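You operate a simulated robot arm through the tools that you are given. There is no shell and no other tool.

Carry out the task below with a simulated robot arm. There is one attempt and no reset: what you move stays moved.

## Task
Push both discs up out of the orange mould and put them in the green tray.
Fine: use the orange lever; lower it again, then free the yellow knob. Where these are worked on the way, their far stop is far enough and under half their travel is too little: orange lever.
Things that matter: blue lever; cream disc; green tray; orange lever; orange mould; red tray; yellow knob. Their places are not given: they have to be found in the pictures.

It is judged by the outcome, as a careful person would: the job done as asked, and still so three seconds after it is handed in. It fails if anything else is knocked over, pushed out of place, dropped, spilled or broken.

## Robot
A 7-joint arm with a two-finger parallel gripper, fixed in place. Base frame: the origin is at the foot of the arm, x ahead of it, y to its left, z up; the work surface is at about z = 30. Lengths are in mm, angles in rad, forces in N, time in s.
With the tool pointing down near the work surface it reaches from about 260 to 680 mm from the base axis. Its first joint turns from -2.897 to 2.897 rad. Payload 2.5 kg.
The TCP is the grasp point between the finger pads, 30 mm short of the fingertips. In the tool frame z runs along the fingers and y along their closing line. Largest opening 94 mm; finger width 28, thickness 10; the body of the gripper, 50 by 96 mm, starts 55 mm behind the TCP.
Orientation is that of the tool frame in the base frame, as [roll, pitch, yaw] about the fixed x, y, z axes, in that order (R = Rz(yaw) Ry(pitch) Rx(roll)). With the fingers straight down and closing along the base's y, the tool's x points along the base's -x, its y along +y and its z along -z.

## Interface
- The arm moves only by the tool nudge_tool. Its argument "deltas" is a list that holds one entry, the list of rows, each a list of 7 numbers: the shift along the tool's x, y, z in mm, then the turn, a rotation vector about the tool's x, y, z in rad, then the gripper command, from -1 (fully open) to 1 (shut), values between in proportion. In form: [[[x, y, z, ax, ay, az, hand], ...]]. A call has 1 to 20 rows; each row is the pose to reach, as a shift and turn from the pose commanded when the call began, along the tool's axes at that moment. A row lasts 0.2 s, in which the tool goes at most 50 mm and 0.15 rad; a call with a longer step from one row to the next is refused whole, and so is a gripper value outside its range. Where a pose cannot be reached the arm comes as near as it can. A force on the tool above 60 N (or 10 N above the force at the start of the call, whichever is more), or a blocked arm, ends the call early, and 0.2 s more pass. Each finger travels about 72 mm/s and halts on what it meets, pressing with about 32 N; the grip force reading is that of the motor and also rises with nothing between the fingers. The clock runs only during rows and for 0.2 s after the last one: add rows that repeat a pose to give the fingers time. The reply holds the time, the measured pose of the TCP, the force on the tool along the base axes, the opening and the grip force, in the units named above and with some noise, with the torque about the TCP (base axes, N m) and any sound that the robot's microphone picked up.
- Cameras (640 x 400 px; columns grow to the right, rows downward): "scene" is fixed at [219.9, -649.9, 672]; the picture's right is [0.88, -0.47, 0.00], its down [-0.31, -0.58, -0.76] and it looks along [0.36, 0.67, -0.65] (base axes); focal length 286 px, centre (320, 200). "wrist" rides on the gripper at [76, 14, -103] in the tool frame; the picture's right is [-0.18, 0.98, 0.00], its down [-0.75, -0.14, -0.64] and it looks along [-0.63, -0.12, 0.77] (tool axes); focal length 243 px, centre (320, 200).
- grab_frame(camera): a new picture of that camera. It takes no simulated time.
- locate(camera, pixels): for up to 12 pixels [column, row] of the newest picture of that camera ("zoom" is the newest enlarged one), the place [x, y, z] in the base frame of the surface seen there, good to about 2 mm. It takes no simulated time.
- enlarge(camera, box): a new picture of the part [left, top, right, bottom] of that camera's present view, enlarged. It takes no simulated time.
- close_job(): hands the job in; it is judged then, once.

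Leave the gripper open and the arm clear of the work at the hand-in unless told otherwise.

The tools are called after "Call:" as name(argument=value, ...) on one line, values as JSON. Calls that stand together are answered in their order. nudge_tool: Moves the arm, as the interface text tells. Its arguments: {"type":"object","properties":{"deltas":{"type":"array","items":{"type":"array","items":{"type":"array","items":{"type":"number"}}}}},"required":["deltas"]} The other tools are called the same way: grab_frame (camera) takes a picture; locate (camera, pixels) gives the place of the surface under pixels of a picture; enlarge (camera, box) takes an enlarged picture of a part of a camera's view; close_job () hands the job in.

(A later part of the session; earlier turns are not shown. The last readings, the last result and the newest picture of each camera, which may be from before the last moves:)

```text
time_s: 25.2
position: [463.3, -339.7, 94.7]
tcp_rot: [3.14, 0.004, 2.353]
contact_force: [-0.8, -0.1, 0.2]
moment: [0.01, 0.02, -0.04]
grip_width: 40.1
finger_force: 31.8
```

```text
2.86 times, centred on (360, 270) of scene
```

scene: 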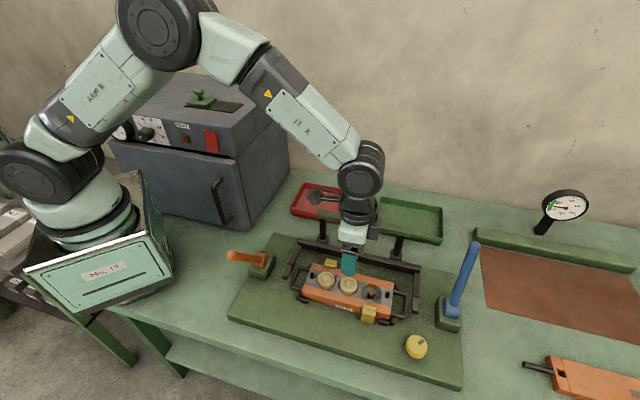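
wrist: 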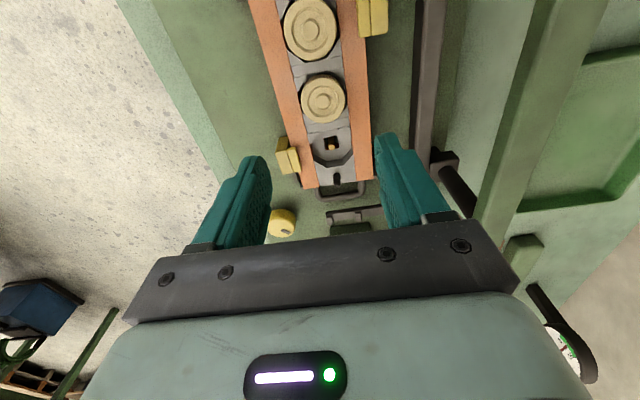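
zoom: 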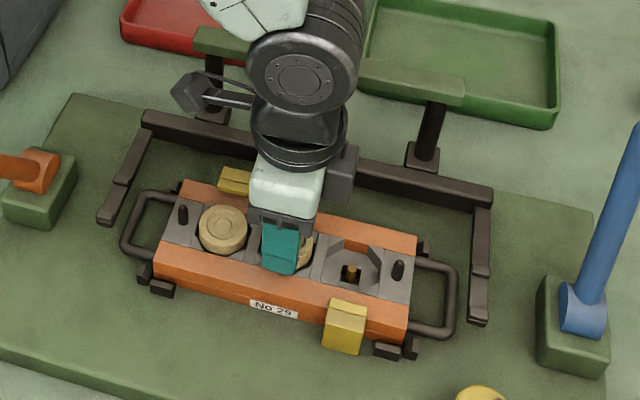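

Disc gripped at 40.1 mm width, centred. Lifting slowly 40 mm to see if it comes along.

Call:
nudge_tool(deltas=[[[0, 0, -4, 0, 0, 0, 0.4], [0, 0, -9, 0, 0, 0, 0.4], [0, 0, -15, 0, 0, 0, 0.4], [0, 0, -25, 0, 0, 0, 0.4], [0, 0, -40, 0, 0, 0, 0.4], [0, 0, -40, 0, 0, 0, 0.4]]])

Call:
grab_frame(camera="wrist")

Call:
enlarge(camera="scene", box=[280, 200, 440, 340])

```text
time_s: 26.6
position: [461.0, -339.4, 134.0]
tcp_rot: [3.139, 0.002, 2.354]
contact_force: [-0.1, 0.1, 0.1]
moment: [-0.02, 0.0, 0.01]
grip_width: 40.5
finger_force: 32.2
```

```text
taken
```

wrist: 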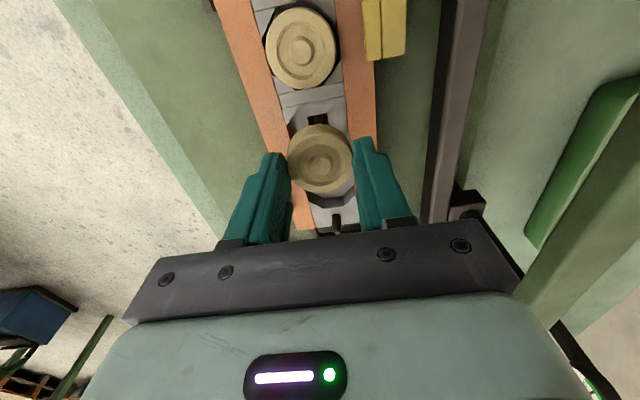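

```text
2.86 times, centred on (360, 270) of scene
```

zoom: 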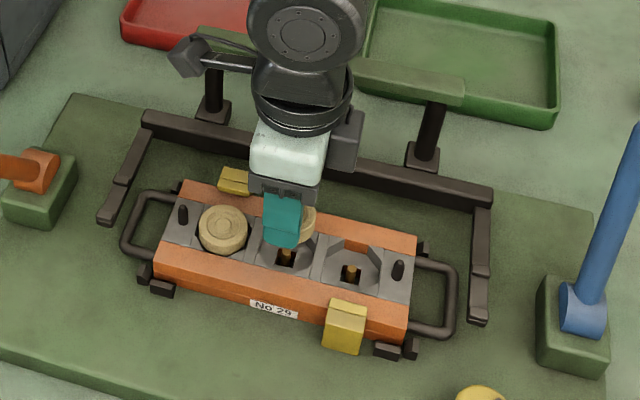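

The disc came out cleanly; the ejector pin shows below. I'll raise to z≈260 (well above the bar at 175) and carry it over toward the green tray, stopping above its near-left part with the tool still vertical to see how far the arm reaches.

Call:
nudge_tool(deltas=[[[0, 0, -25, 0, 0, 0, 0.4], [0, 0, -50, 0, 0, 0, 0.4], [0, 0, -75, 0, 0, 0, 0.4], [0, 0, -100, 0, 0, 0, 0.4], [0, 0, -126, 0, 0, 0, 0.4], [-5, 25, -130, 0, 0, 0, 0.4], [-10, 50, -130, 0, 0, 0, 0.4], [-15, 75, -130, 0, 0, 0, 0.4], [-20, 100, -130, 0, 0, 0, 0.4], [-26, 125, -130, 0, 0, 0, 0.4], [-31, 150, -130, 0, 0, 0, 0.4], [-36, 175, -130, 0, 0, 0, 0.4], [-41, 200, -130, 0, 0, 0, 0.4], [-46, 225, -130, 0, 0, 0, 0.4], [-52, 250, -130, 0, 0, 0, 0.4], [-57, 275, -130, 0, 0, 0, 0.4], [-60, 290, -130, 0, 0, 0, 0.4], [-62, 300, -130, 0, 0, 0, 0.4], [-62, 300, -130, 0, 0, 0, 0.4]]])

Call:
grab_frame(camera="wrist")

Call:
grab_frame(camera="scene")

```text
time_s: 30.6
position: [676.6, -162.5, 261.8]
tcp_rot: [3.139, 0.003, 2.354]
contact_force: [0.2, -0.7, -0.3]
moment: [-0.02, -0.03, -0.01]
grip_width: 40.3
finger_force: 31.8
out of reach, approached as far as the arm can: row 15, 16, 17, 18, 19
```

```text
taken
```

wrist: 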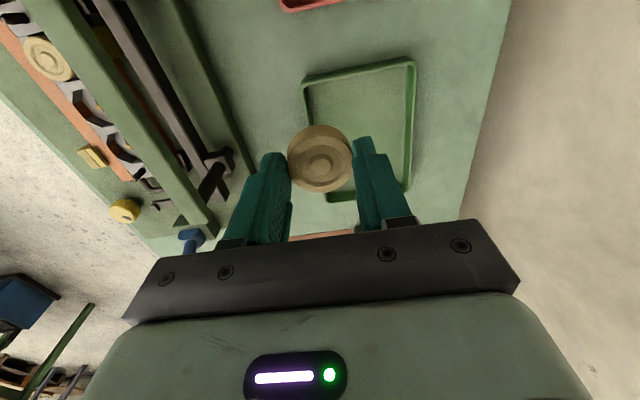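

```text
taken
```

scene: 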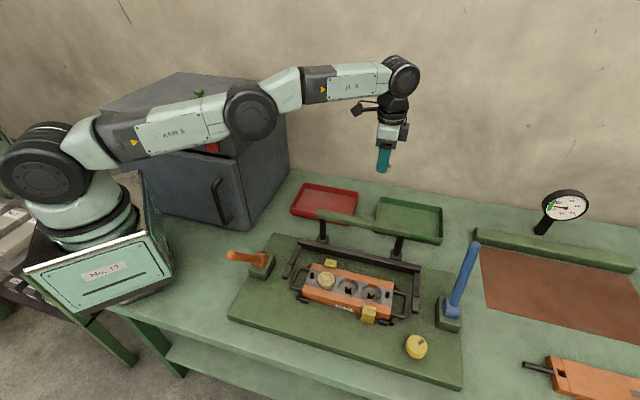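

With the tool vertical the arm stops at radius ≈696 mm, short of the tray, so I need to tilt the fingers outward. I'll tilt about 22° outward along the arm's radial direction here at height z≈262 (disc well clear of everything), then see the measured pose.

Call:
nudge_tool(deltas=[[[0, 0, 0, -0.053, -0.08, 0, 0.4], [0, 0, 0, -0.106, -0.16, 0, 0.4], [0, 0, 0, -0.159, -0.24, 0, 0.4], [0, 0, 0, -0.212, -0.32, 0, 0.4], [0, 0, 0, -0.212, -0.32, 0, 0.4]]])

Call:
grab_frame(camera="wrist")

Call:
grab_frame(camera="scene")

```text
time_s: 31.8
position: [677.5, -160.6, 261.2]
tcp_rot: [2.921, 0.321, 2.319]
contact_force: [0.6, -0.2, -0.7]
moment: [0.0, 0.04, 0.03]
grip_width: 40.2
finger_force: 31.7
```

```text
taken
```

wrist: 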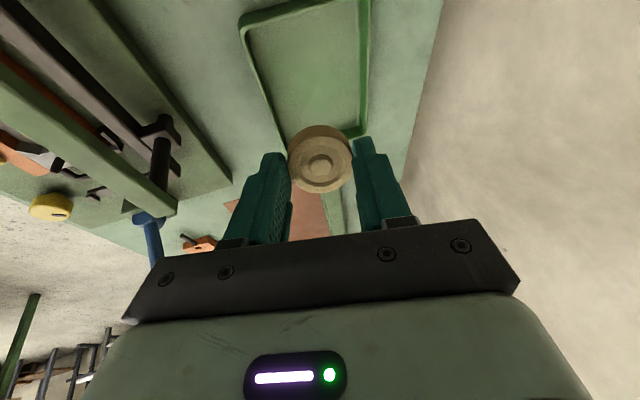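

```text
taken
```

scene: 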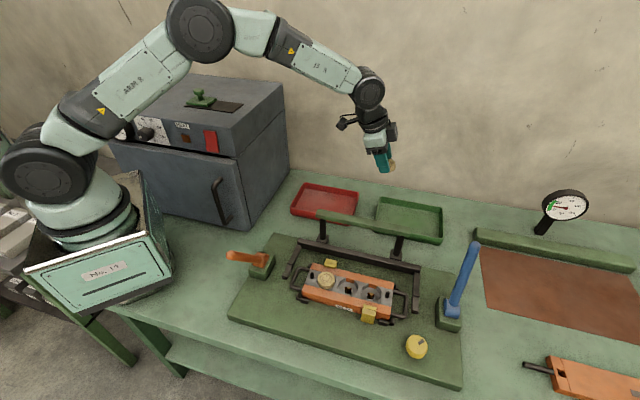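

Tilted 22° outward now and the arm is comfortably bent. I'll move to above the near-left part of the tray and descend to TCP z≈80 (disc still above the rim region), then check.

Call:
nudge_tool(deltas=[[[-7.5, 14.5, 5.8, 0, 0, 0, 0.4], [-15, 29, 11.6, 0, 0, 0, 0.4], [-22.5, 43.6, 17.4, 0, 0, 0, 0.4], [-15.2, 38.8, 38.9, 0, 0, 0, 0.4], [-7.8, 34, 60.4, 0, 0, 0, 0.4], [-0.4, 29.1, 81.9, 0, 0, 0, 0.4], [7, 24.3, 103.4, 0, 0, 0, 0.4], [14.4, 19.4, 124.9, 0, 0, 0, 0.4], [21.8, 14.5, 146.4, 0, 0, 0, 0.4], [29, 9.8, 168, 0, 0, 0, 0.4], [34.6, 6, 185, 0, 0, 0, 0.4], [34.6, 6, 185, 0, 0, 0, 0.4]]])

Call:
grab_frame(camera="wrist")

Call:
enlarge(camera="scene", box=[330, 120, 490, 260])

```text
time_s: 34.4
position: [727.3, -145.9, 81.8]
tcp_rot: [2.92, 0.32, 2.317]
contact_force: [0.6, -0.9, -0.3]
moment: [0.03, -0.02, 0.01]
grip_width: 40.1
finger_force: 32.2
```

```text
taken
```

wrist: 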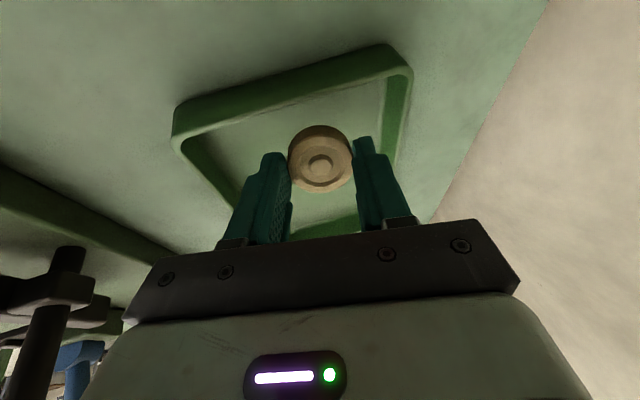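

```text
2.86 times, centred on (410, 190) of scene
```

zoom: 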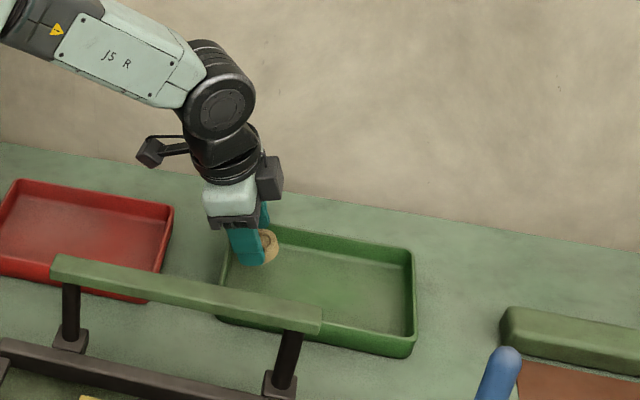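

The disc is over the tray's left part. I'll measure the rim in the wrist view to check wall clearance before lowering.

Call:
locate(camera="wrist", pixels=[[176, 112], [300, 85], [398, 55], [186, 140], [300, 115], [383, 85], [408, 78], [240, 190], [260, 130], [320, 115]])

Call:
locate(camera="scene", pixels=[[405, 212], [420, 220], [430, 215], [435, 205], [425, 205]])

```text
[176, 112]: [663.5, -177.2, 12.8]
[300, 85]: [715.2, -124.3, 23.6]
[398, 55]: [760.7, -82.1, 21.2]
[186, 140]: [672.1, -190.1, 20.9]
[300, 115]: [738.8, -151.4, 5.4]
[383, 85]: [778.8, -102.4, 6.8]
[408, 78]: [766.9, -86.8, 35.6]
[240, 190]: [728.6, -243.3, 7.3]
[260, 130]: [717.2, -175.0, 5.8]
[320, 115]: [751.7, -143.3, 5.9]
```

```text
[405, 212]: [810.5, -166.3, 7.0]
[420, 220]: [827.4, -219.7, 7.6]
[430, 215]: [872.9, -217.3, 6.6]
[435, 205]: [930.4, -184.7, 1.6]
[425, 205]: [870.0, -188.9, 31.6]
```

Floor z≈6 and the wall is clear of the fingers. Lowering 27 mm to just above touch.

Call:
nudge_tool(deltas=[[[3.2, -2.1, 9.3, 0, 0, 0, 0.4], [6.3, -4.2, 18.5, 0, 0, 0, 0.4], [8.5, -5.6, 25, 0, 0, 0, 0.4], [8.5, -5.6, 25, 0, 0, 0, 0.4]]])

Call:
enlarge(camera="wrist", box=[160, 20, 460, 240])

Call:
enlarge(camera="scene", box=[350, 160, 450, 250])

```text
time_s: 35.4
position: [726.6, -147.2, 54.4]
tcp_rot: [2.92, 0.32, 2.318]
contact_force: [0.8, 0.4, 0.6]
moment: [0.03, 0.03, -0.02]
grip_width: 40.1
finger_force: 32.1
```

```text
1.82 times, centred on (310, 130) of wrist
```

zoom: 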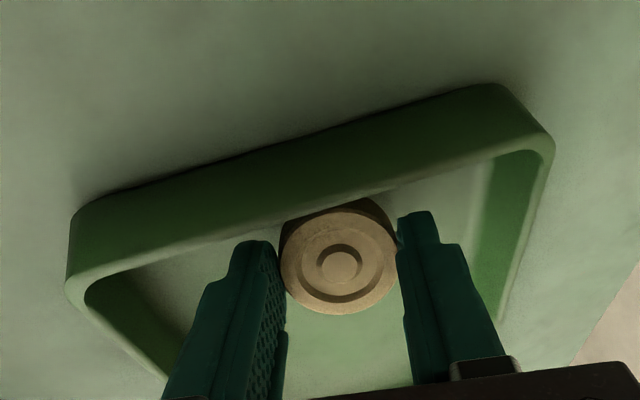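

```text
4.44 times, centred on (400, 205) of scene
```

zoom: 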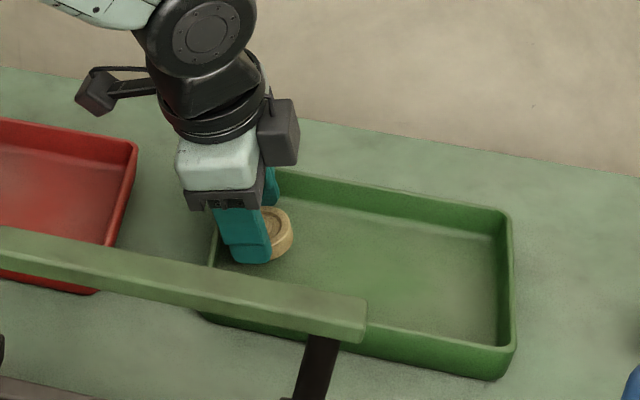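

Disc edge should be ~4 mm above the tray floor. I'll lower in small steps and watch the force for touch.

Call:
nudge_tool(deltas=[[[0.6, -0.4, 1.9, 0, 0, 0, 0.4], [1.1, -0.7, 3.2, 0, 0, 0, 0.4], [1.1, -0.7, 3.2, 0, 0, 0, 0.4]]])

```text
time_s: 36.2
position: [725.2, -146.8, 49.9]
tcp_rot: [2.919, 0.319, 2.321]
contact_force: [0.4, -0.1, -0.6]
moment: [0.03, -0.01, 0.04]
grip_width: 40.3
finger_force: 32.3
```

No contact yet at z≈50; another 2.5 mm down.

Call:
nudge_tool(deltas=[[[0.4, -0.3, 1.2, 0, 0, 0, 0.4], [0.8, -0.5, 2.3, 0, 0, 0, 0.4], [0.8, -0.5, 2.3, 0, 0, 0, 0.4]]])

```text
time_s: 37.0
position: [727.6, -147.3, 49.8]
tcp_rot: [2.919, 0.322, 2.318]
contact_force: [-2.1, 1.6, 8.9]
moment: [0.07, 0.11, 0.0]
grip_width: 40.0
finger_force: 31.9
```

Touch felt (≈9 N up). I'll open the fingers slightly and gently to set the disc down, then check before retreating.

Call:
nudge_tool(deltas=[[[0, 0, 0, 0, 0, 0, 0.15], [0, 0, 0, 0, 0, 0, 0.08], [0, 0, 0, 0, 0, 0, 0.02], [0, 0, 0, 0, 0, 0, -0.05], [0, 0, 0, 0, 0, 0, -0.05]]])

Call:
enlarge(camera="wrist", box=[160, 20, 460, 240])

Call:
enlarge(camera="scene", box=[350, 160, 450, 250])

```text
time_s: 38.2
position: [726.9, -146.5, 47.8]
tcp_rot: [2.92, 0.32, 2.319]
contact_force: [-0.1, 0.1, -0.5]
moment: [0.03, 0.03, 0.01]
grip_width: 49.4
finger_force: 0.1
```

```text
1.82 times, centred on (310, 130) of wrist
```

zoom: 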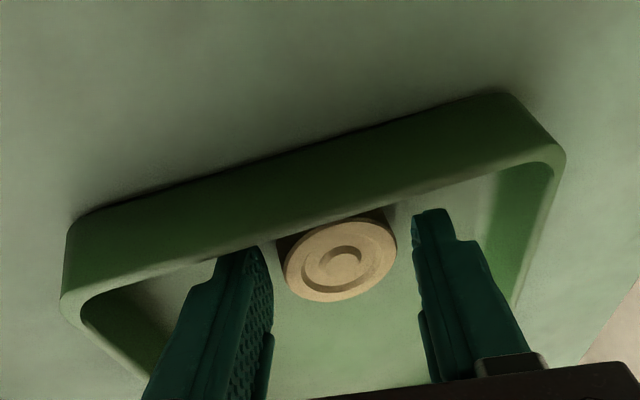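

```text
4.44 times, centred on (400, 205) of scene
```

zoom: 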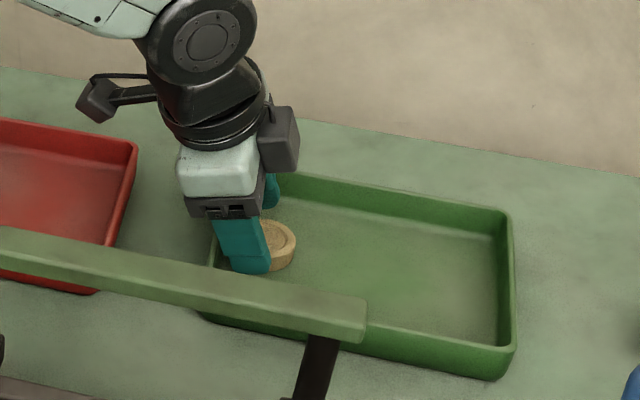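

The disc lies flat inside the tray. I'll retreat along the tool axis, then rise.

Call:
nudge_tool(deltas=[[[0, 0, -10, 0, 0, 0, -0.05], [0, 0, -25, 0, 0, 0, -0.05], [0, 0, -45, 0, 0, 0, -0.05], [0, 0, -70, 0, 0, 0, -0.1], [0, 0, -100, 0, 0, 0, -0.2], [0, 0, -130, 0, 0, 0, -0.3], [0, 0, -165, 0, 0, 0, -0.3], [0, 0, -200, 0, 0, 0, -0.3], [0, 0, -225, 0, 0, 0, -0.3], [0, 0, -225, 0, 0, 0, -0.3]]])

Call:
grab_frame(camera="scene")

Call:
grab_frame(camera="wrist")

```text
time_s: 40.4
position: [644.1, -128.9, 254.2]
tcp_rot: [2.92, 0.319, 2.319]
contact_force: [-0.2, 0.3, -0.9]
moment: [0.01, -0.01, -0.01]
grip_width: 60.9
finger_force: 0.0
```

```text
taken
```

scene: 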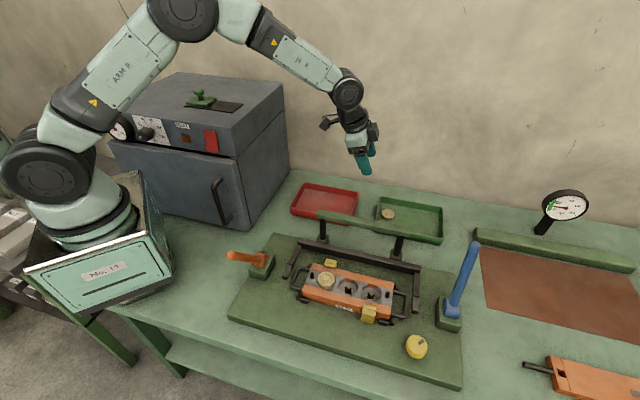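

```text
taken
```

wrist: 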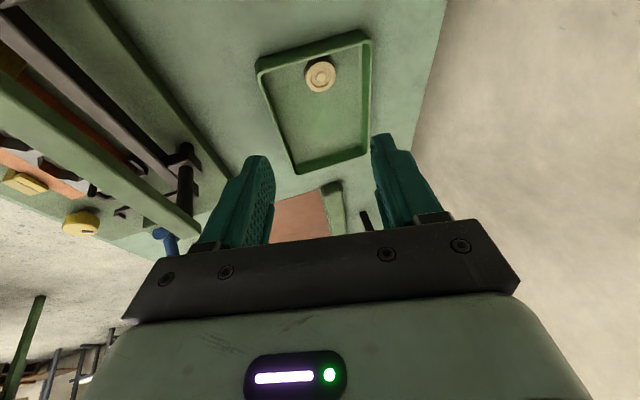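

Disc 1 is in the green tray. I'll measure where it lies and confirm the other disc's place.

Call:
locate(camera="wrist", pixels=[[320, 75], [303, 75], [338, 74], [320, 92], [310, 110], [270, 80]])

Call:
locate(camera="scene", pixels=[[388, 213], [326, 279]])

```text
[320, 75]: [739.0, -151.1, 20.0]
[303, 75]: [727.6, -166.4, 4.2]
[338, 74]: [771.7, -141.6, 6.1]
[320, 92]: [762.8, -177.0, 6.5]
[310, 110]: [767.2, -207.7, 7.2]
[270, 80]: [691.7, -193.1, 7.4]
```

```text
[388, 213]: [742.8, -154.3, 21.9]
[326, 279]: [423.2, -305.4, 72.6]
```

Disc 1 rests at about (741,-152.5). Now back for the second disc: first bring the tool upright while moving back over, staying at z≈260.

Call:
nudge_tool(deltas=[[[2, -20, -6, 0.053, 0.08, 0, -0.15], [4, -40, -13, 0.106, 0.16, 0, -0.15], [6, -60, -20, 0.159, 0.24, 0, -0.15], [8, -80, -26, 0.212, 0.32, 0, -0.15], [9.9, -98.5, -32, 0.212, 0.32, 0, -0.15], [9.9, -98.5, -32, 0.212, 0.32, 0, -0.15]]])

```text
time_s: 41.8
position: [560.1, -191.9, 261.0]
tcp_rot: [3.139, 0.001, 2.355]
contact_force: [-0.3, -0.4, -0.9]
moment: [0.02, 0.03, 0.0]
grip_width: 54.2
finger_force: 0.1
```

Upright at z=261. Now move over the left disc with the hand turned so that the fingers close diagonally (clear of the yellow clip and the black pin), ending at z≈150.

Call:
nudge_tool(deltas=[[[2.4, -21.8, 0, 0, 0, -0.109, -0.15], [4.8, -43.6, 0, 0, 0, -0.219, -0.15], [7.2, -65.4, 0, 0, 0, -0.328, -0.15], [9.6, -87.2, 0, 0, 0, -0.437, -0.15], [12, -109, 0, 0, 0, -0.546, -0.15], [14.4, -130.8, 10, 0, 0, -0.656, -0.15], [16.8, -152.6, 25, 0, 0, -0.765, -0.15], [19.2, -174.4, 50, 0, 0, -0.874, -0.15], [19.2, -174.4, 75, 0, 0, -0.874, -0.15], [19.2, -174.4, 100, 0, 0, -0.874, -0.15], [19.2, -174.4, 111, 0, 0, -0.874, -0.15], [19.2, -174.4, 111, 0, 0, -0.874, -0.15]]])

Call:
grab_frame(camera="wrist")

Call:
enlarge(camera="scene", box=[280, 200, 440, 340])

```text
time_s: 44.4
position: [421.9, -301.6, 149.8]
tcp_rot: [-3.139, 0.003, -3.053]
contact_force: [0.8, -0.6, -0.6]
moment: [-0.01, -0.01, -0.01]
grip_width: 54.1
finger_force: 0.0
```

```text
taken
```

wrist: 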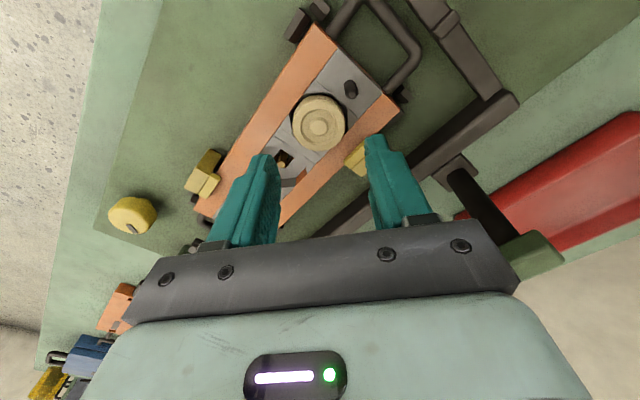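

```text
2.86 times, centred on (360, 270) of scene
```

zoom: 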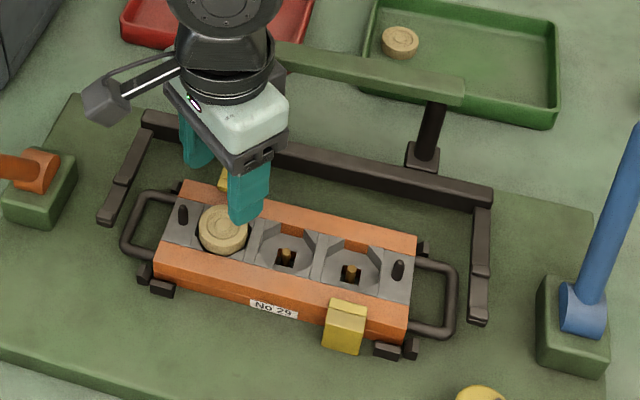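

I'll enlarge the wrist view to refine disc B's centre, the clip and pin positions.

Call:
enlarge(camera="wrist", box=[240, 60, 420, 190])

```text
3.08 times, centred on (330, 125) of wrist
```

zoom: 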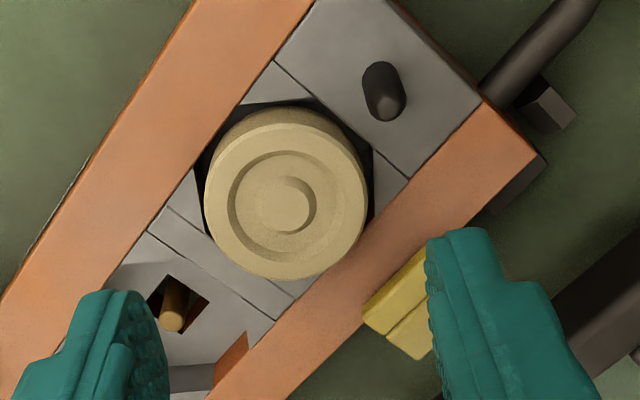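

Call:
locate(camera="zoom", pixels=[[208, 200], [364, 205], [284, 276], [284, 116], [287, 203], [395, 105], [380, 75], [364, 320], [420, 255], [390, 330], [330, 200], [172, 295]])

```text
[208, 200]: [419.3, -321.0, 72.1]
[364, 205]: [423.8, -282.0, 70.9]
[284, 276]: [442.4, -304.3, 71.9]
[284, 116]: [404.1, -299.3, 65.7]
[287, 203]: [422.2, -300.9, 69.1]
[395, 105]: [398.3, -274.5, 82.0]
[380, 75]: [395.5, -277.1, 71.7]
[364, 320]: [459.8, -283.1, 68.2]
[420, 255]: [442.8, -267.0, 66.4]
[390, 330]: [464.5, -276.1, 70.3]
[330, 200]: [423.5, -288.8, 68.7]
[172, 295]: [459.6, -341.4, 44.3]
```

Disc B centre is (422.4,-301.5) — the TCP is already centred on it, and clip/pin clearances are OK. Descend to z≈94.5 and close.

Call:
nudge_tool(deltas=[[[0, 0, 12, 0, 0, 0, -0.15], [0, 0, 24, 0, 0, 0, -0.15], [0, 0, 34, 0, 0, 0, -0.15], [0, 0, 42, 0, 0, 0, -0.15], [0, 0, 49, 0, 0, 0, -0.15], [0, 0, 55, 0, 0, 0, -0.15], [0, 0, 55, 0, 0, 0, -0.15], [0, 0, 55, 0, 0, 0, 0.05], [0, 0, 55, 0, 0, 0, 0.2], [0, 0, 55, 0, 0, 0, 0.3], [0, 0, 55, 0, 0, 0, 0.4], [0, 0, 55, 0, 0, 0, 0.4]]])

Call:
enlarge(camera="wrist", box=[200, 60, 440, 240])

Call:
enlarge(camera="scene", box=[280, 220, 400, 320])

```text
time_s: 47.0
position: [422.1, -301.6, 96.5]
tcp_rot: [-3.14, 0.003, -3.054]
contact_force: [0.8, -0.7, 0.4]
moment: [-0.08, -0.01, -0.02]
grip_width: 40.5
finger_force: 32.1
```

```text
2.22 times, centred on (320, 150) of wrist
```

zoom: 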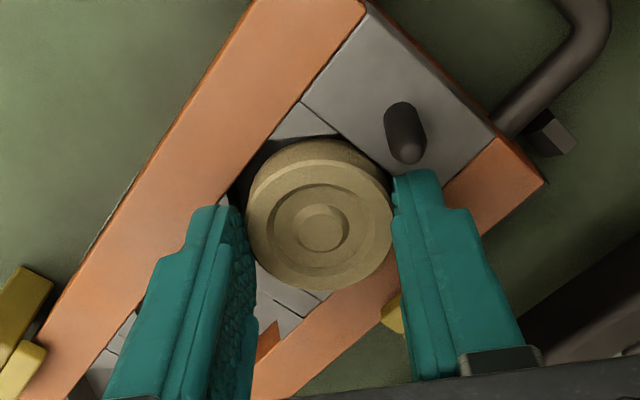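

```text
4.00 times, centred on (340, 270) of scene
```

zoom: 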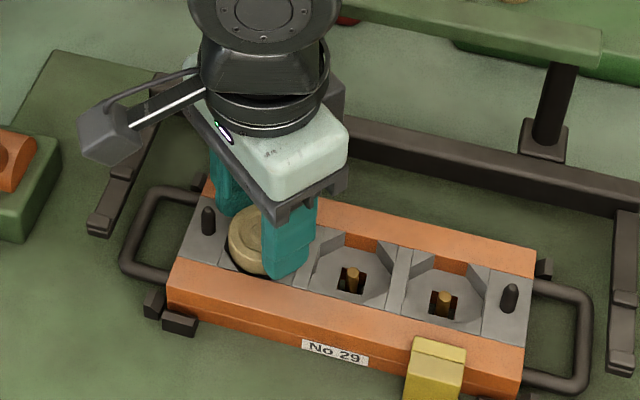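

Gripped, but measured z is 96.5 (tips ~5 mm on the disc). I'll reopen slightly, go 2 mm lower for a deeper hold, and regrip.

Call:
nudge_tool(deltas=[[[0, 0, 0, 0, 0, 0, 0.05], [0, 0, 0, 0, 0, 0, -0.05], [0, 0, 1, 0, 0, 0, -0.05], [0, 0, 2, 0, 0, 0, -0.05], [0, 0, 2, 0, 0, 0, 0.1], [0, 0, 2, 0, 0, 0, 0.3], [0, 0, 2, 0, 0, 0, 0.4], [0, 0, 2, 0, 0, 0, 0.4]]])

```text
time_s: 48.8
position: [421.4, -300.4, 94.6]
tcp_rot: [-3.139, 0.004, -3.055]
contact_force: [0.2, -5.9, -0.6]
moment: [-0.23, 0.01, -0.03]
grip_width: 40.5
finger_force: 32.1
```

Good: z=94.6, width 40.5. Lift straight up to z≈260.

Call:
nudge_tool(deltas=[[[0, 0, -4, 0, 0, 0, 0.4], [0, 0, -9, 0, 0, 0, 0.4], [0, 0, -16, 0, 0, 0, 0.4], [0, 0, -28, 0, 0, 0, 0.4], [0, 0, -45, 0, 0, 0, 0.4], [0, 0, -65, 0, 0, 0, 0.4], [0, 0, -90, 0, 0, 0, 0.4], [0, 0, -115, 0, 0, 0, 0.4], [0, 0, -140, 0, 0, 0, 0.4], [0, 0, -168, 0, 0, 0, 0.4], [0, 0, -168, 0, 0, 0, 0.4]]])

Call:
grab_frame(camera="wrist")

Call:
grab_frame(camera="scene")

```text
time_s: 51.2
position: [423.7, -299.6, 259.6]
tcp_rot: [-3.14, 0.004, -3.055]
contact_force: [0.6, 0.2, -0.3]
moment: [-0.02, -0.02, 0.01]
grip_width: 40.5
finger_force: 31.9
```

```text
taken
```

wrist: 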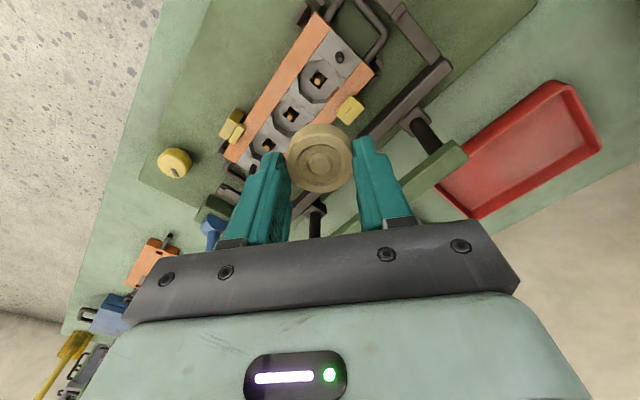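

```text
taken
```

scene: 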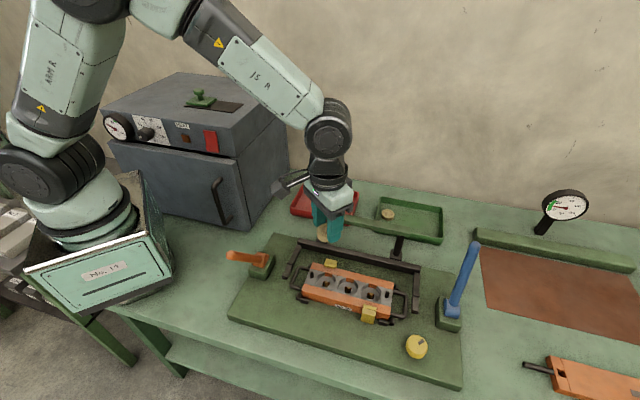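

Second disc is in hand, all three cavities are empty. Now carry it over the bar at z≈262, turning the hand so the fingers close along the tray's long side.

Call:
nudge_tool(deltas=[[[-18.8, 8.4, -1, 0, 0, -0.058, 0.4], [-37.6, 16.8, -2, 0, 0, -0.116, 0.4], [-56.5, 25.1, -3, 0, 0, -0.175, 0.4], [-75.3, 33.5, -3, 0, 0, -0.233, 0.4], [-94.1, 41.9, -3, 0, 0, -0.291, 0.4], [-112.9, 50.3, -3, 0, 0, -0.349, 0.4], [-131.7, 58.6, -3, 0, 0, -0.407, 0.4], [-150.5, 67, -3, 0, 0, -0.465, 0.4], [-169.4, 75.4, -3, 0, 0, -0.524, 0.4], [-188.2, 83.8, -3, 0, 0, -0.582, 0.4], [-207, 92.1, -3, 0, 0, -0.64, 0.4], [-225.8, 100.5, -3, 0, 0, -0.698, 0.4], [-225.8, 100.5, -3, 0, 0, -0.698, 0.4]]])

```text
time_s: 54.0
position: [639.0, -180.0, 265.0]
tcp_rot: [-3.137, 0.002, -2.352]
contact_force: [0.2, 0.1, -1.0]
moment: [0.0, 0.03, -0.04]
grip_width: 40.6
finger_force: 31.8
```

At (639,-180,265), upright. Now tilt the fingers 22° outward along the radial direction.

Call:
nudge_tool(deltas=[[[0, 0, 0, 0.084, -0.047, 0, 0.4], [0, 0, 0, 0.168, -0.094, 0, 0.4], [0, 0, 0, 0.251, -0.14, 0, 0.4], [0, 0, 0, 0.335, -0.187, 0, 0.4], [0, 0, 0, 0.335, -0.187, 0, 0.4]]])

Call:
grab_frame(camera="wrist")

Call:
grab_frame(camera="scene")

```text
time_s: 55.2
position: [639.9, -181.2, 264.0]
tcp_rot: [-2.799, 0.184, -2.325]
contact_force: [-0.7, -0.2, -0.8]
moment: [0.02, -0.01, -0.02]
grip_width: 40.5
finger_force: 32.2
```

```text
taken
```

wrist: 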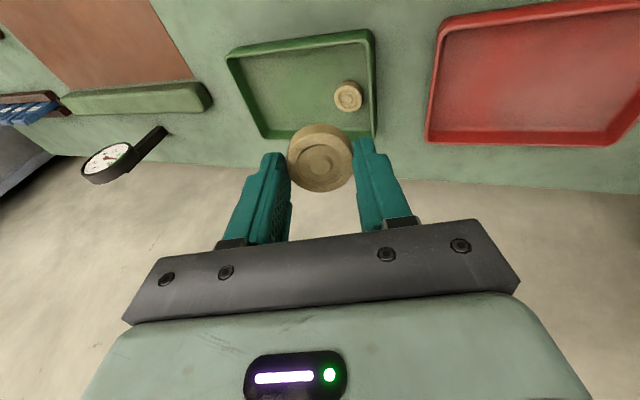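

```text
taken
```

scene: 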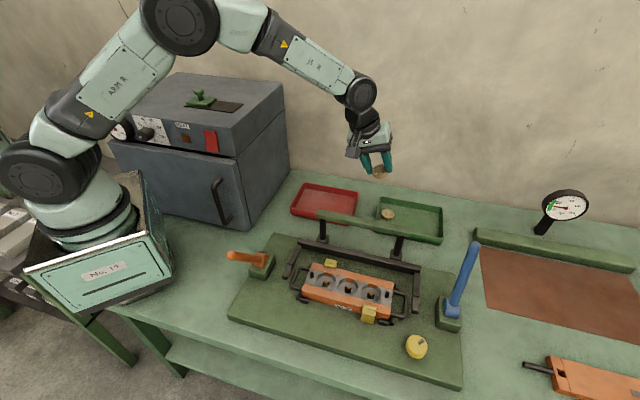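

Tilt done. Move over the tray's near-left corner region (clear of disc 1) and descend to TCP z≈80.

Call:
nudge_tool(deltas=[[[-8.6, -14.1, 6.7, 0, 0, 0, 0.4], [-17.1, -28.2, 13.4, 0, 0, 0, 0.4], [-25.7, -42.2, 20.1, 0, 0, 0, 0.4], [-34.2, -56.3, 26.8, 0, 0, 0, 0.4], [-30, -48.7, 48.1, 0, 0, 0, 0.4], [-25.8, -41.1, 69.4, 0, 0, 0, 0.4], [-21.6, -33.5, 90.7, 0, 0, 0, 0.4], [-17.4, -25.9, 112, 0, 0, 0, 0.4], [-13.1, -18.3, 133.3, 0, 0, 0, 0.4], [-8.9, -10.7, 154.6, 0, 0, 0, 0.4], [-4.7, -3.1, 175.9, 0, 0, 0, 0.4], [-0.5, 4.5, 197.2, 0, 0, 0, 0.4], [-0.5, 4.5, 197.2, 0, 0, 0, 0.4]]])

Call:
grab_frame(camera="wrist")

Call:
enlarge(camera="scene", box=[330, 140, 470, 260])

```text
time_s: 58.0
position: [707.5, -198.6, 81.1]
tcp_rot: [-2.8, 0.186, -2.327]
contact_force: [0.3, 0.1, -0.3]
moment: [0.01, -0.01, -0.01]
grip_width: 40.8
finger_force: 32.0
```

```text
taken
```

wrist: 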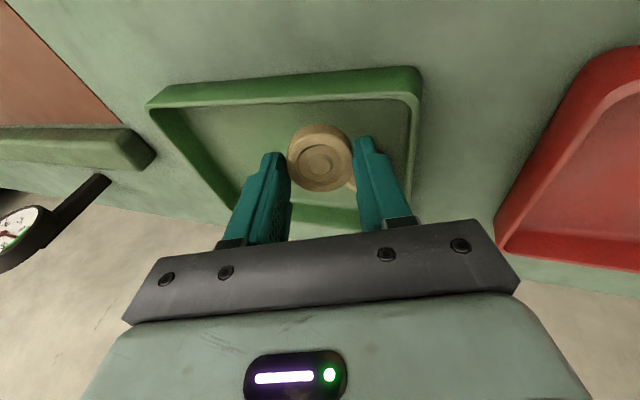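

```text
3.33 times, centred on (400, 200) of scene
```

zoom: 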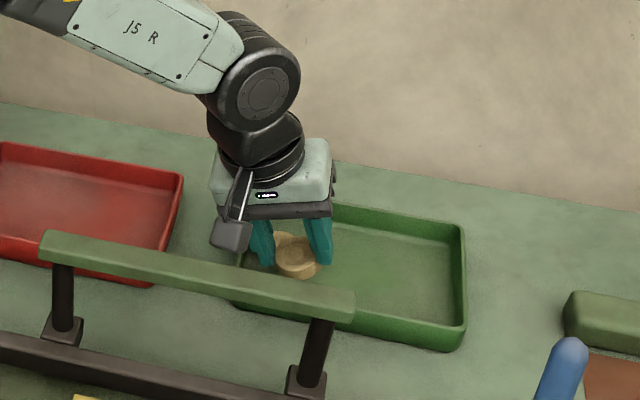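

Clear. Lower another 27 mm to just above touch.

Call:
nudge_tool(deltas=[[[1.7, 3, 8.5, 0, 0, 0, 0.4], [3.3, 6, 17, 0, 0, 0, 0.4], [4.8, 8.6, 24, 0, 0, 0, 0.4], [4.8, 8.6, 24, 0, 0, 0, 0.4]]])

Call:
enlarge(camera="wrist", box=[160, 20, 460, 240])

Call:
enlarge(camera="scene", box=[350, 160, 450, 250])

```text
time_s: 59.0
position: [707.3, -198.3, 54.2]
tcp_rot: [-2.799, 0.183, -2.324]
contact_force: [-1.0, -0.5, 0.6]
moment: [-0.03, -0.02, -0.01]
grip_width: 40.4
finger_force: 32.4
```

```text
1.82 times, centred on (310, 130) of wrist
```

zoom: 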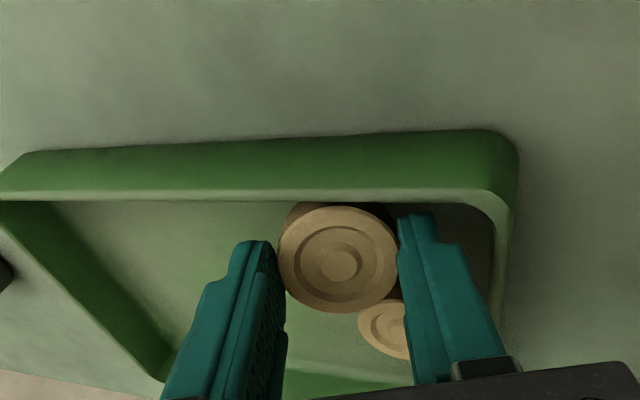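

```text
4.44 times, centred on (400, 205) of scene
```

zoom: 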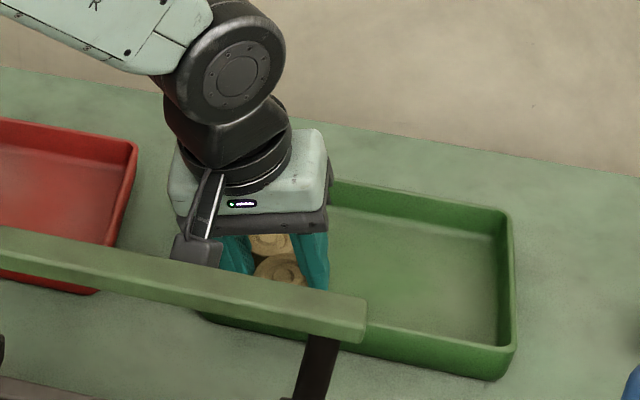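

Fingers and disc are inside the tray, disc 1 is untouched behind. Lowering 5 mm more in small steps to touch.

Call:
nudge_tool(deltas=[[[0.4, 0.7, 1.9, 0, 0, 0, 0.4], [0.7, 1.3, 3.7, 0, 0, 0, 0.4], [0.9, 1.6, 4.6, 0, 0, 0, 0.4], [0.9, 1.6, 4.6, 0, 0, 0, 0.4]]])

```text
time_s: 60.0
position: [708.6, -197.3, 50.3]
tcp_rot: [-2.801, 0.185, -2.324]
contact_force: [0.0, 1.0, 0.6]
moment: [0.0, 0.0, -0.01]
grip_width: 40.3
finger_force: 31.8
```

Not touching yet (z≈50). Another 2.5 mm.

Call:
nudge_tool(deltas=[[[0.2, 0.4, 1.2, 0, 0, 0, 0.4], [0.5, 0.8, 2.3, 0, 0, 0, 0.4], [0.5, 0.8, 2.3, 0, 0, 0, 0.4]]])

```text
time_s: 60.8
position: [707.8, -197.4, 48.1]
tcp_rot: [-2.801, 0.184, -2.324]
contact_force: [-0.1, -0.9, 2.4]
moment: [-0.04, 0.03, 0.0]
grip_width: 40.4
finger_force: 32.0
```

Light contact (2.4 N). One more millimetre, then open gently.

Call:
nudge_tool(deltas=[[[0.2, 0.3, 0.9, 0, 0, 0, 0.4], [0.2, 0.3, 0.9, 0, 0, 0, 0.15], [0.2, 0.3, 0.9, 0, 0, 0, 0.08], [0.2, 0.3, 0.9, 0, 0, 0, 0.02], [0.2, 0.3, 0.9, 0, 0, 0, -0.04], [0.2, 0.3, 0.9, 0, 0, 0, -0.04]]])

Call:
enlarge(camera="wrist", box=[160, 20, 460, 240])

Call:
enlarge(camera="scene", box=[350, 160, 450, 250])

```text
time_s: 62.2
position: [707.7, -196.7, 45.5]
tcp_rot: [-2.8, 0.187, -2.324]
contact_force: [-1.1, 0.2, 0.2]
moment: [0.01, -0.02, 0.03]
grip_width: 48.7
finger_force: 0.1
```

```text
1.82 times, centred on (310, 130) of wrist
```

zoom: 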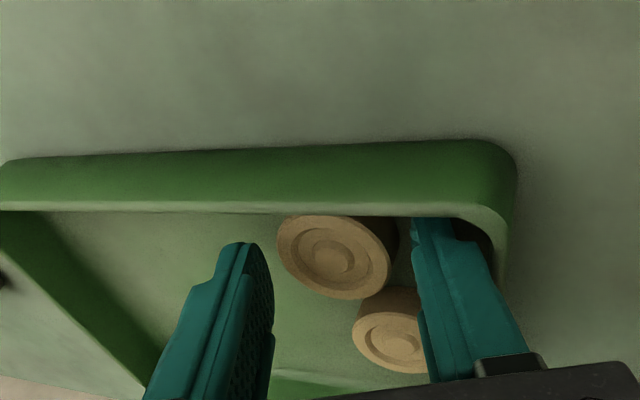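

```text
4.44 times, centred on (400, 205) of scene
```

zoom: 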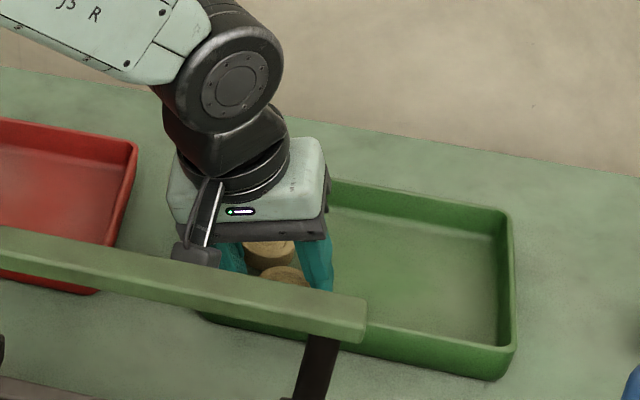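

Disc 2 is released. I'll retreat along the tool axis and look.

Call:
nudge_tool(deltas=[[[0, 0, -10, 0, 0, 0, -0.04], [0, 0, -25, 0, 0, 0, -0.04], [0, 0, -45, 0, 0, 0, -0.04], [0, 0, -70, 0, 0, 0, -0.1], [0, 0, -100, 0, 0, 0, -0.2], [0, 0, -130, 0, 0, 0, -0.3], [0, 0, -165, 0, 0, 0, -0.3], [0, 0, -200, 0, 0, 0, -0.3], [0, 0, -230, 0, 0, 0, -0.3], [0, 0, -230, 0, 0, 0, -0.3]]])

Call:
grab_frame(camera="scene")

Call:
grab_frame(camera="wrist")

Call:
enlarge(camera="scene", box=[366, 190, 446, 250])

```text
time_s: 64.4
position: [627.0, -171.9, 258.3]
tcp_rot: [-2.798, 0.184, -2.325]
contact_force: [0.0, 0.3, 0.4]
moment: [0.0, 0.0, 0.02]
grip_width: 61.2
finger_force: 0.1
```

```text
taken
```

scene: 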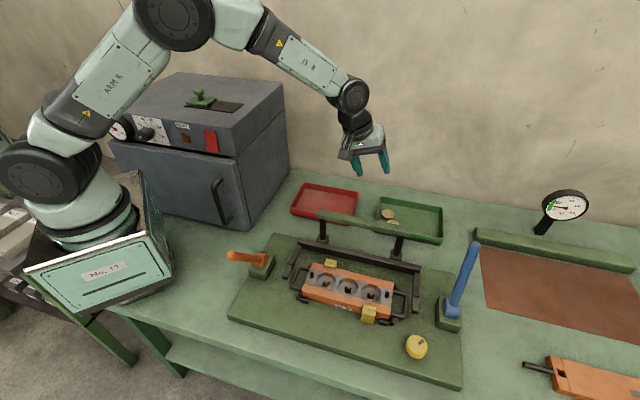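

```text
taken
```

wrist: 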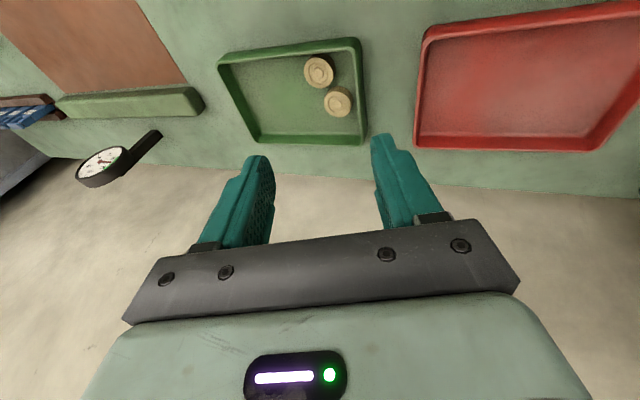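

```text
6.67 times, centred on (406, 220) of scene
```

zoom: 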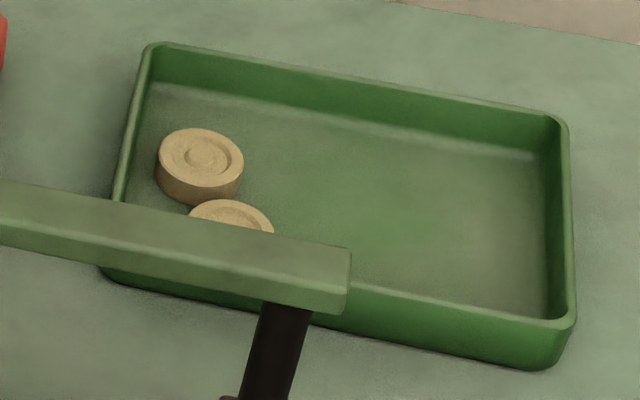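

Both discs lie flat in the green tray and the tray hasn't moved. Now back to the orange lever to lower it. First bring the tool upright while moving back at z≈290.

Call:
nudge_tool(deltas=[[[16.7, 10.5, -11.3, -0.042, 0.023, 0, -0.3], [33.4, 21.1, -22.7, -0.084, 0.047, 0, -0.3], [50, 31.6, -34, -0.126, 0.07, 0, -0.3], [66.7, 42.2, -45.4, -0.168, 0.094, 0, -0.3], [83.4, 52.7, -56.7, -0.209, 0.117, 0, -0.3], [100, 63.2, -68, -0.251, 0.14, 0, -0.3], [116.7, 73.8, -79.4, -0.293, 0.164, 0, -0.3], [133.4, 84.3, -90.7, -0.335, 0.187, 0, -0.3], [133.4, 84.3, -90.7, -0.335, 0.187, 0, -0.3]]])

```text
time_s: 66.4
position: [447.3, -202.4, 290.1]
tcp_rot: [-3.14, 0.002, -2.358]
contact_force: [0.8, 0.5, 0.6]
moment: [-0.01, 0.02, -0.03]
grip_width: 61.1
finger_force: 0.1
```

Upright at z=290. Move above the lever (now leaning forward, tip near (233,-252,216)).

Call:
nudge_tool(deltas=[[[18.4, 13.4, 0, 0, 0, 0, -0.3], [36.8, 26.9, 0, 0, 0, 0, -0.3], [55.2, 40.3, 0, 0, 0, 0, -0.3], [73.6, 53.8, 0, 0, 0, 0, -0.3], [92.1, 67.2, 0, 0, 0, 0, -0.3], [110.5, 80.7, 0, 0, 0, 0, -0.3], [128.9, 94.1, 0, 0, 0, 0, -0.3], [147.3, 107.6, 0, 0, 0, 0, -0.3], [165.7, 121, 0, 0, 0, 0, -0.3], [165.7, 121, 0, 0, 0, 0, -0.3]]])

Call:
grab_frame(camera="wrist")

Call:
grab_frame(camera="scene")

```text
time_s: 68.6
position: [244.9, -232.9, 291.6]
tcp_rot: [-3.139, 0.002, -2.357]
contact_force: [-0.4, 0.3, 0.0]
moment: [-0.02, 0.0, 0.02]
grip_width: 60.9
finger_force: 0.0
```

```text
taken
```

wrist: 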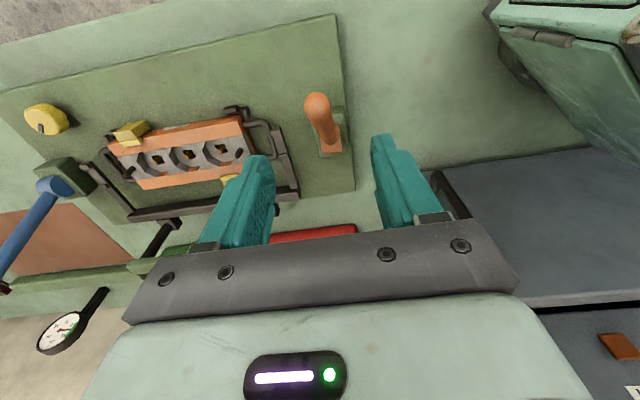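

```text
taken
```

scene: 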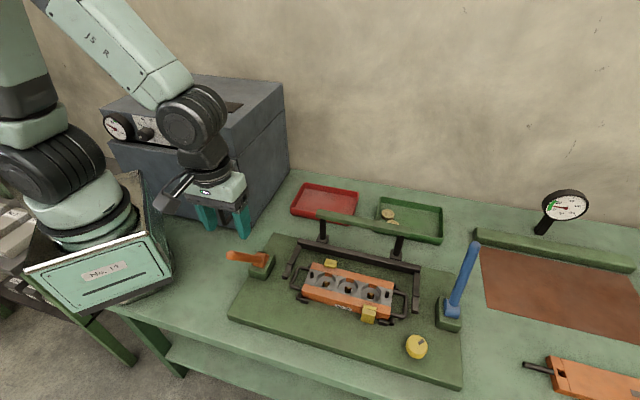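

The lever tip is centred at column 318. Descend to z≈185 around it and close.

Call:
nudge_tool(deltas=[[[0, 0, 20, 0, 0, 0, -0.3], [0, 0, 40, 0, 0, 0, -0.3], [0, 0, 60, 0, 0, 0, -0.3], [0, 0, 80, 0, 0, 0, -0.3], [0, 0, 95, 0, 0, 0, -0.3], [0, 0, 106, 0, 0, 0, -0.3], [0, 0, 106, 0, 0, 0, 0], [0, 0, 106, 0, 0, 0, 0.4], [0, 0, 106, 0, 0, 0, 0.8], [0, 0, 106, 0, 0, 0, 0.8]]])

Call:
enlarge(camera="wrist", box=[230, 120, 410, 250])

```text
time_s: 70.8
position: [244.5, -233.6, 185.9]
tcp_rot: [-3.14, 0.002, -2.357]
contact_force: [-1.1, 2.9, -2.5]
moment: [-0.12, 0.12, -0.04]
grip_width: 23.5
finger_force: 44.7
```

```text
3.08 times, centred on (320, 185) of wrist
```

zoom: 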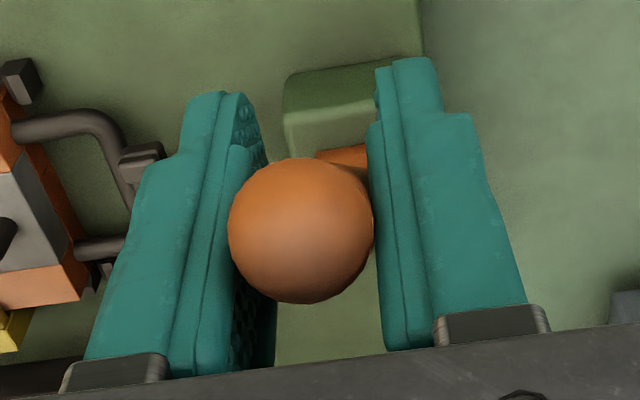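

Good hold with the lever through the pads. Now swing it back along its arc (≈48°) toward its starting lean.

Call:
nudge_tool(deltas=[[[-8.2, 0, -5.3, 0, 0, 0, 0.8], [-16.7, 0, -10, 0, 0, 0, 0.8], [-25.6, 0, -14.2, 0, 0, 0, 0.8], [-34.7, 0, -17.7, 0, 0, 0, 0.8], [-44.1, 0, -20.5, 0, 0, 0, 0.8], [-53.6, 0, -22.7, 0, 0, 0, 0.8], [-63.2, 0, -24.3, 0, 0, 0, 0.8], [-73, 0, -25.1, 0, 0, 0, 0.8], [-82.7, 0, -25.3, 0, 0, 0, 0.8], [-92.5, 0, -24.8, 0, 0, 0, 0.8], [-102.2, 0, -23.6, 0, 0, 0, 0.8], [-111.8, 0, -21.7, 0, 0, 0, 0.8], [-111.8, 0, -21.7, 0, 0, 0, 0.8]]])

Call:
grab_frame(camera="scene")

Call:
enlarge(camera="wrist", box=[230, 20, 410, 250])

```text
time_s: 73.6
position: [323.0, -154.0, 205.3]
tcp_rot: [-3.139, 0.001, -2.355]
contact_force: [-0.3, 0.5, -0.6]
moment: [0.01, 0.0, -0.01]
grip_width: 9.4
finger_force: 0.1
```

```text
taken
```

scene: 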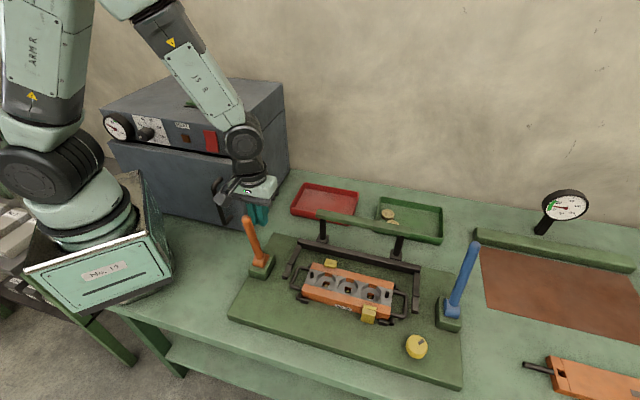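

```text
1.74 times, centred on (320, 135) of wrist
```

zoom: 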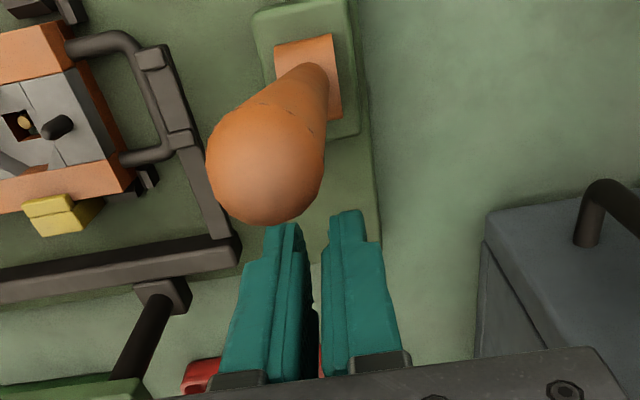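

The lever slipped out of the pads part-way: it now leans a little forward with my fingers behind it. I'll measure where it stands, then push it back from the front with the fingers as a positive contact.

Call:
locate(camera="scene", pixels=[[247, 220], [250, 230], [253, 240], [257, 250], [262, 262]])

Call:
enlarge(camera="scene", box=[200, 170, 300, 290])

```text
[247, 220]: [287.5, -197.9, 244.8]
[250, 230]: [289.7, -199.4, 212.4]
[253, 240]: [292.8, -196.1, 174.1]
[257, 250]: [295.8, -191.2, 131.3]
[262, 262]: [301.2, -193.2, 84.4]
```

```text
3.33 times, centred on (250, 230) of scene
```

zoom: 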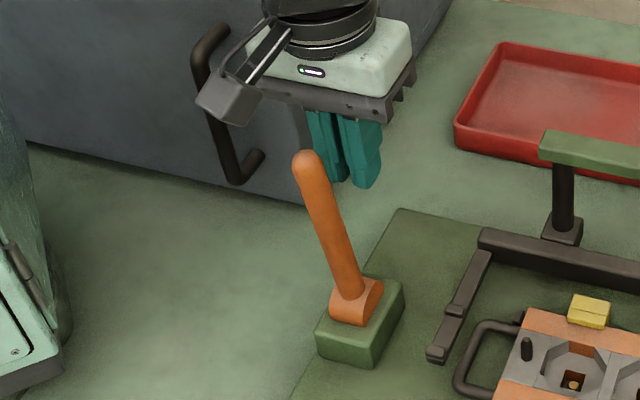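

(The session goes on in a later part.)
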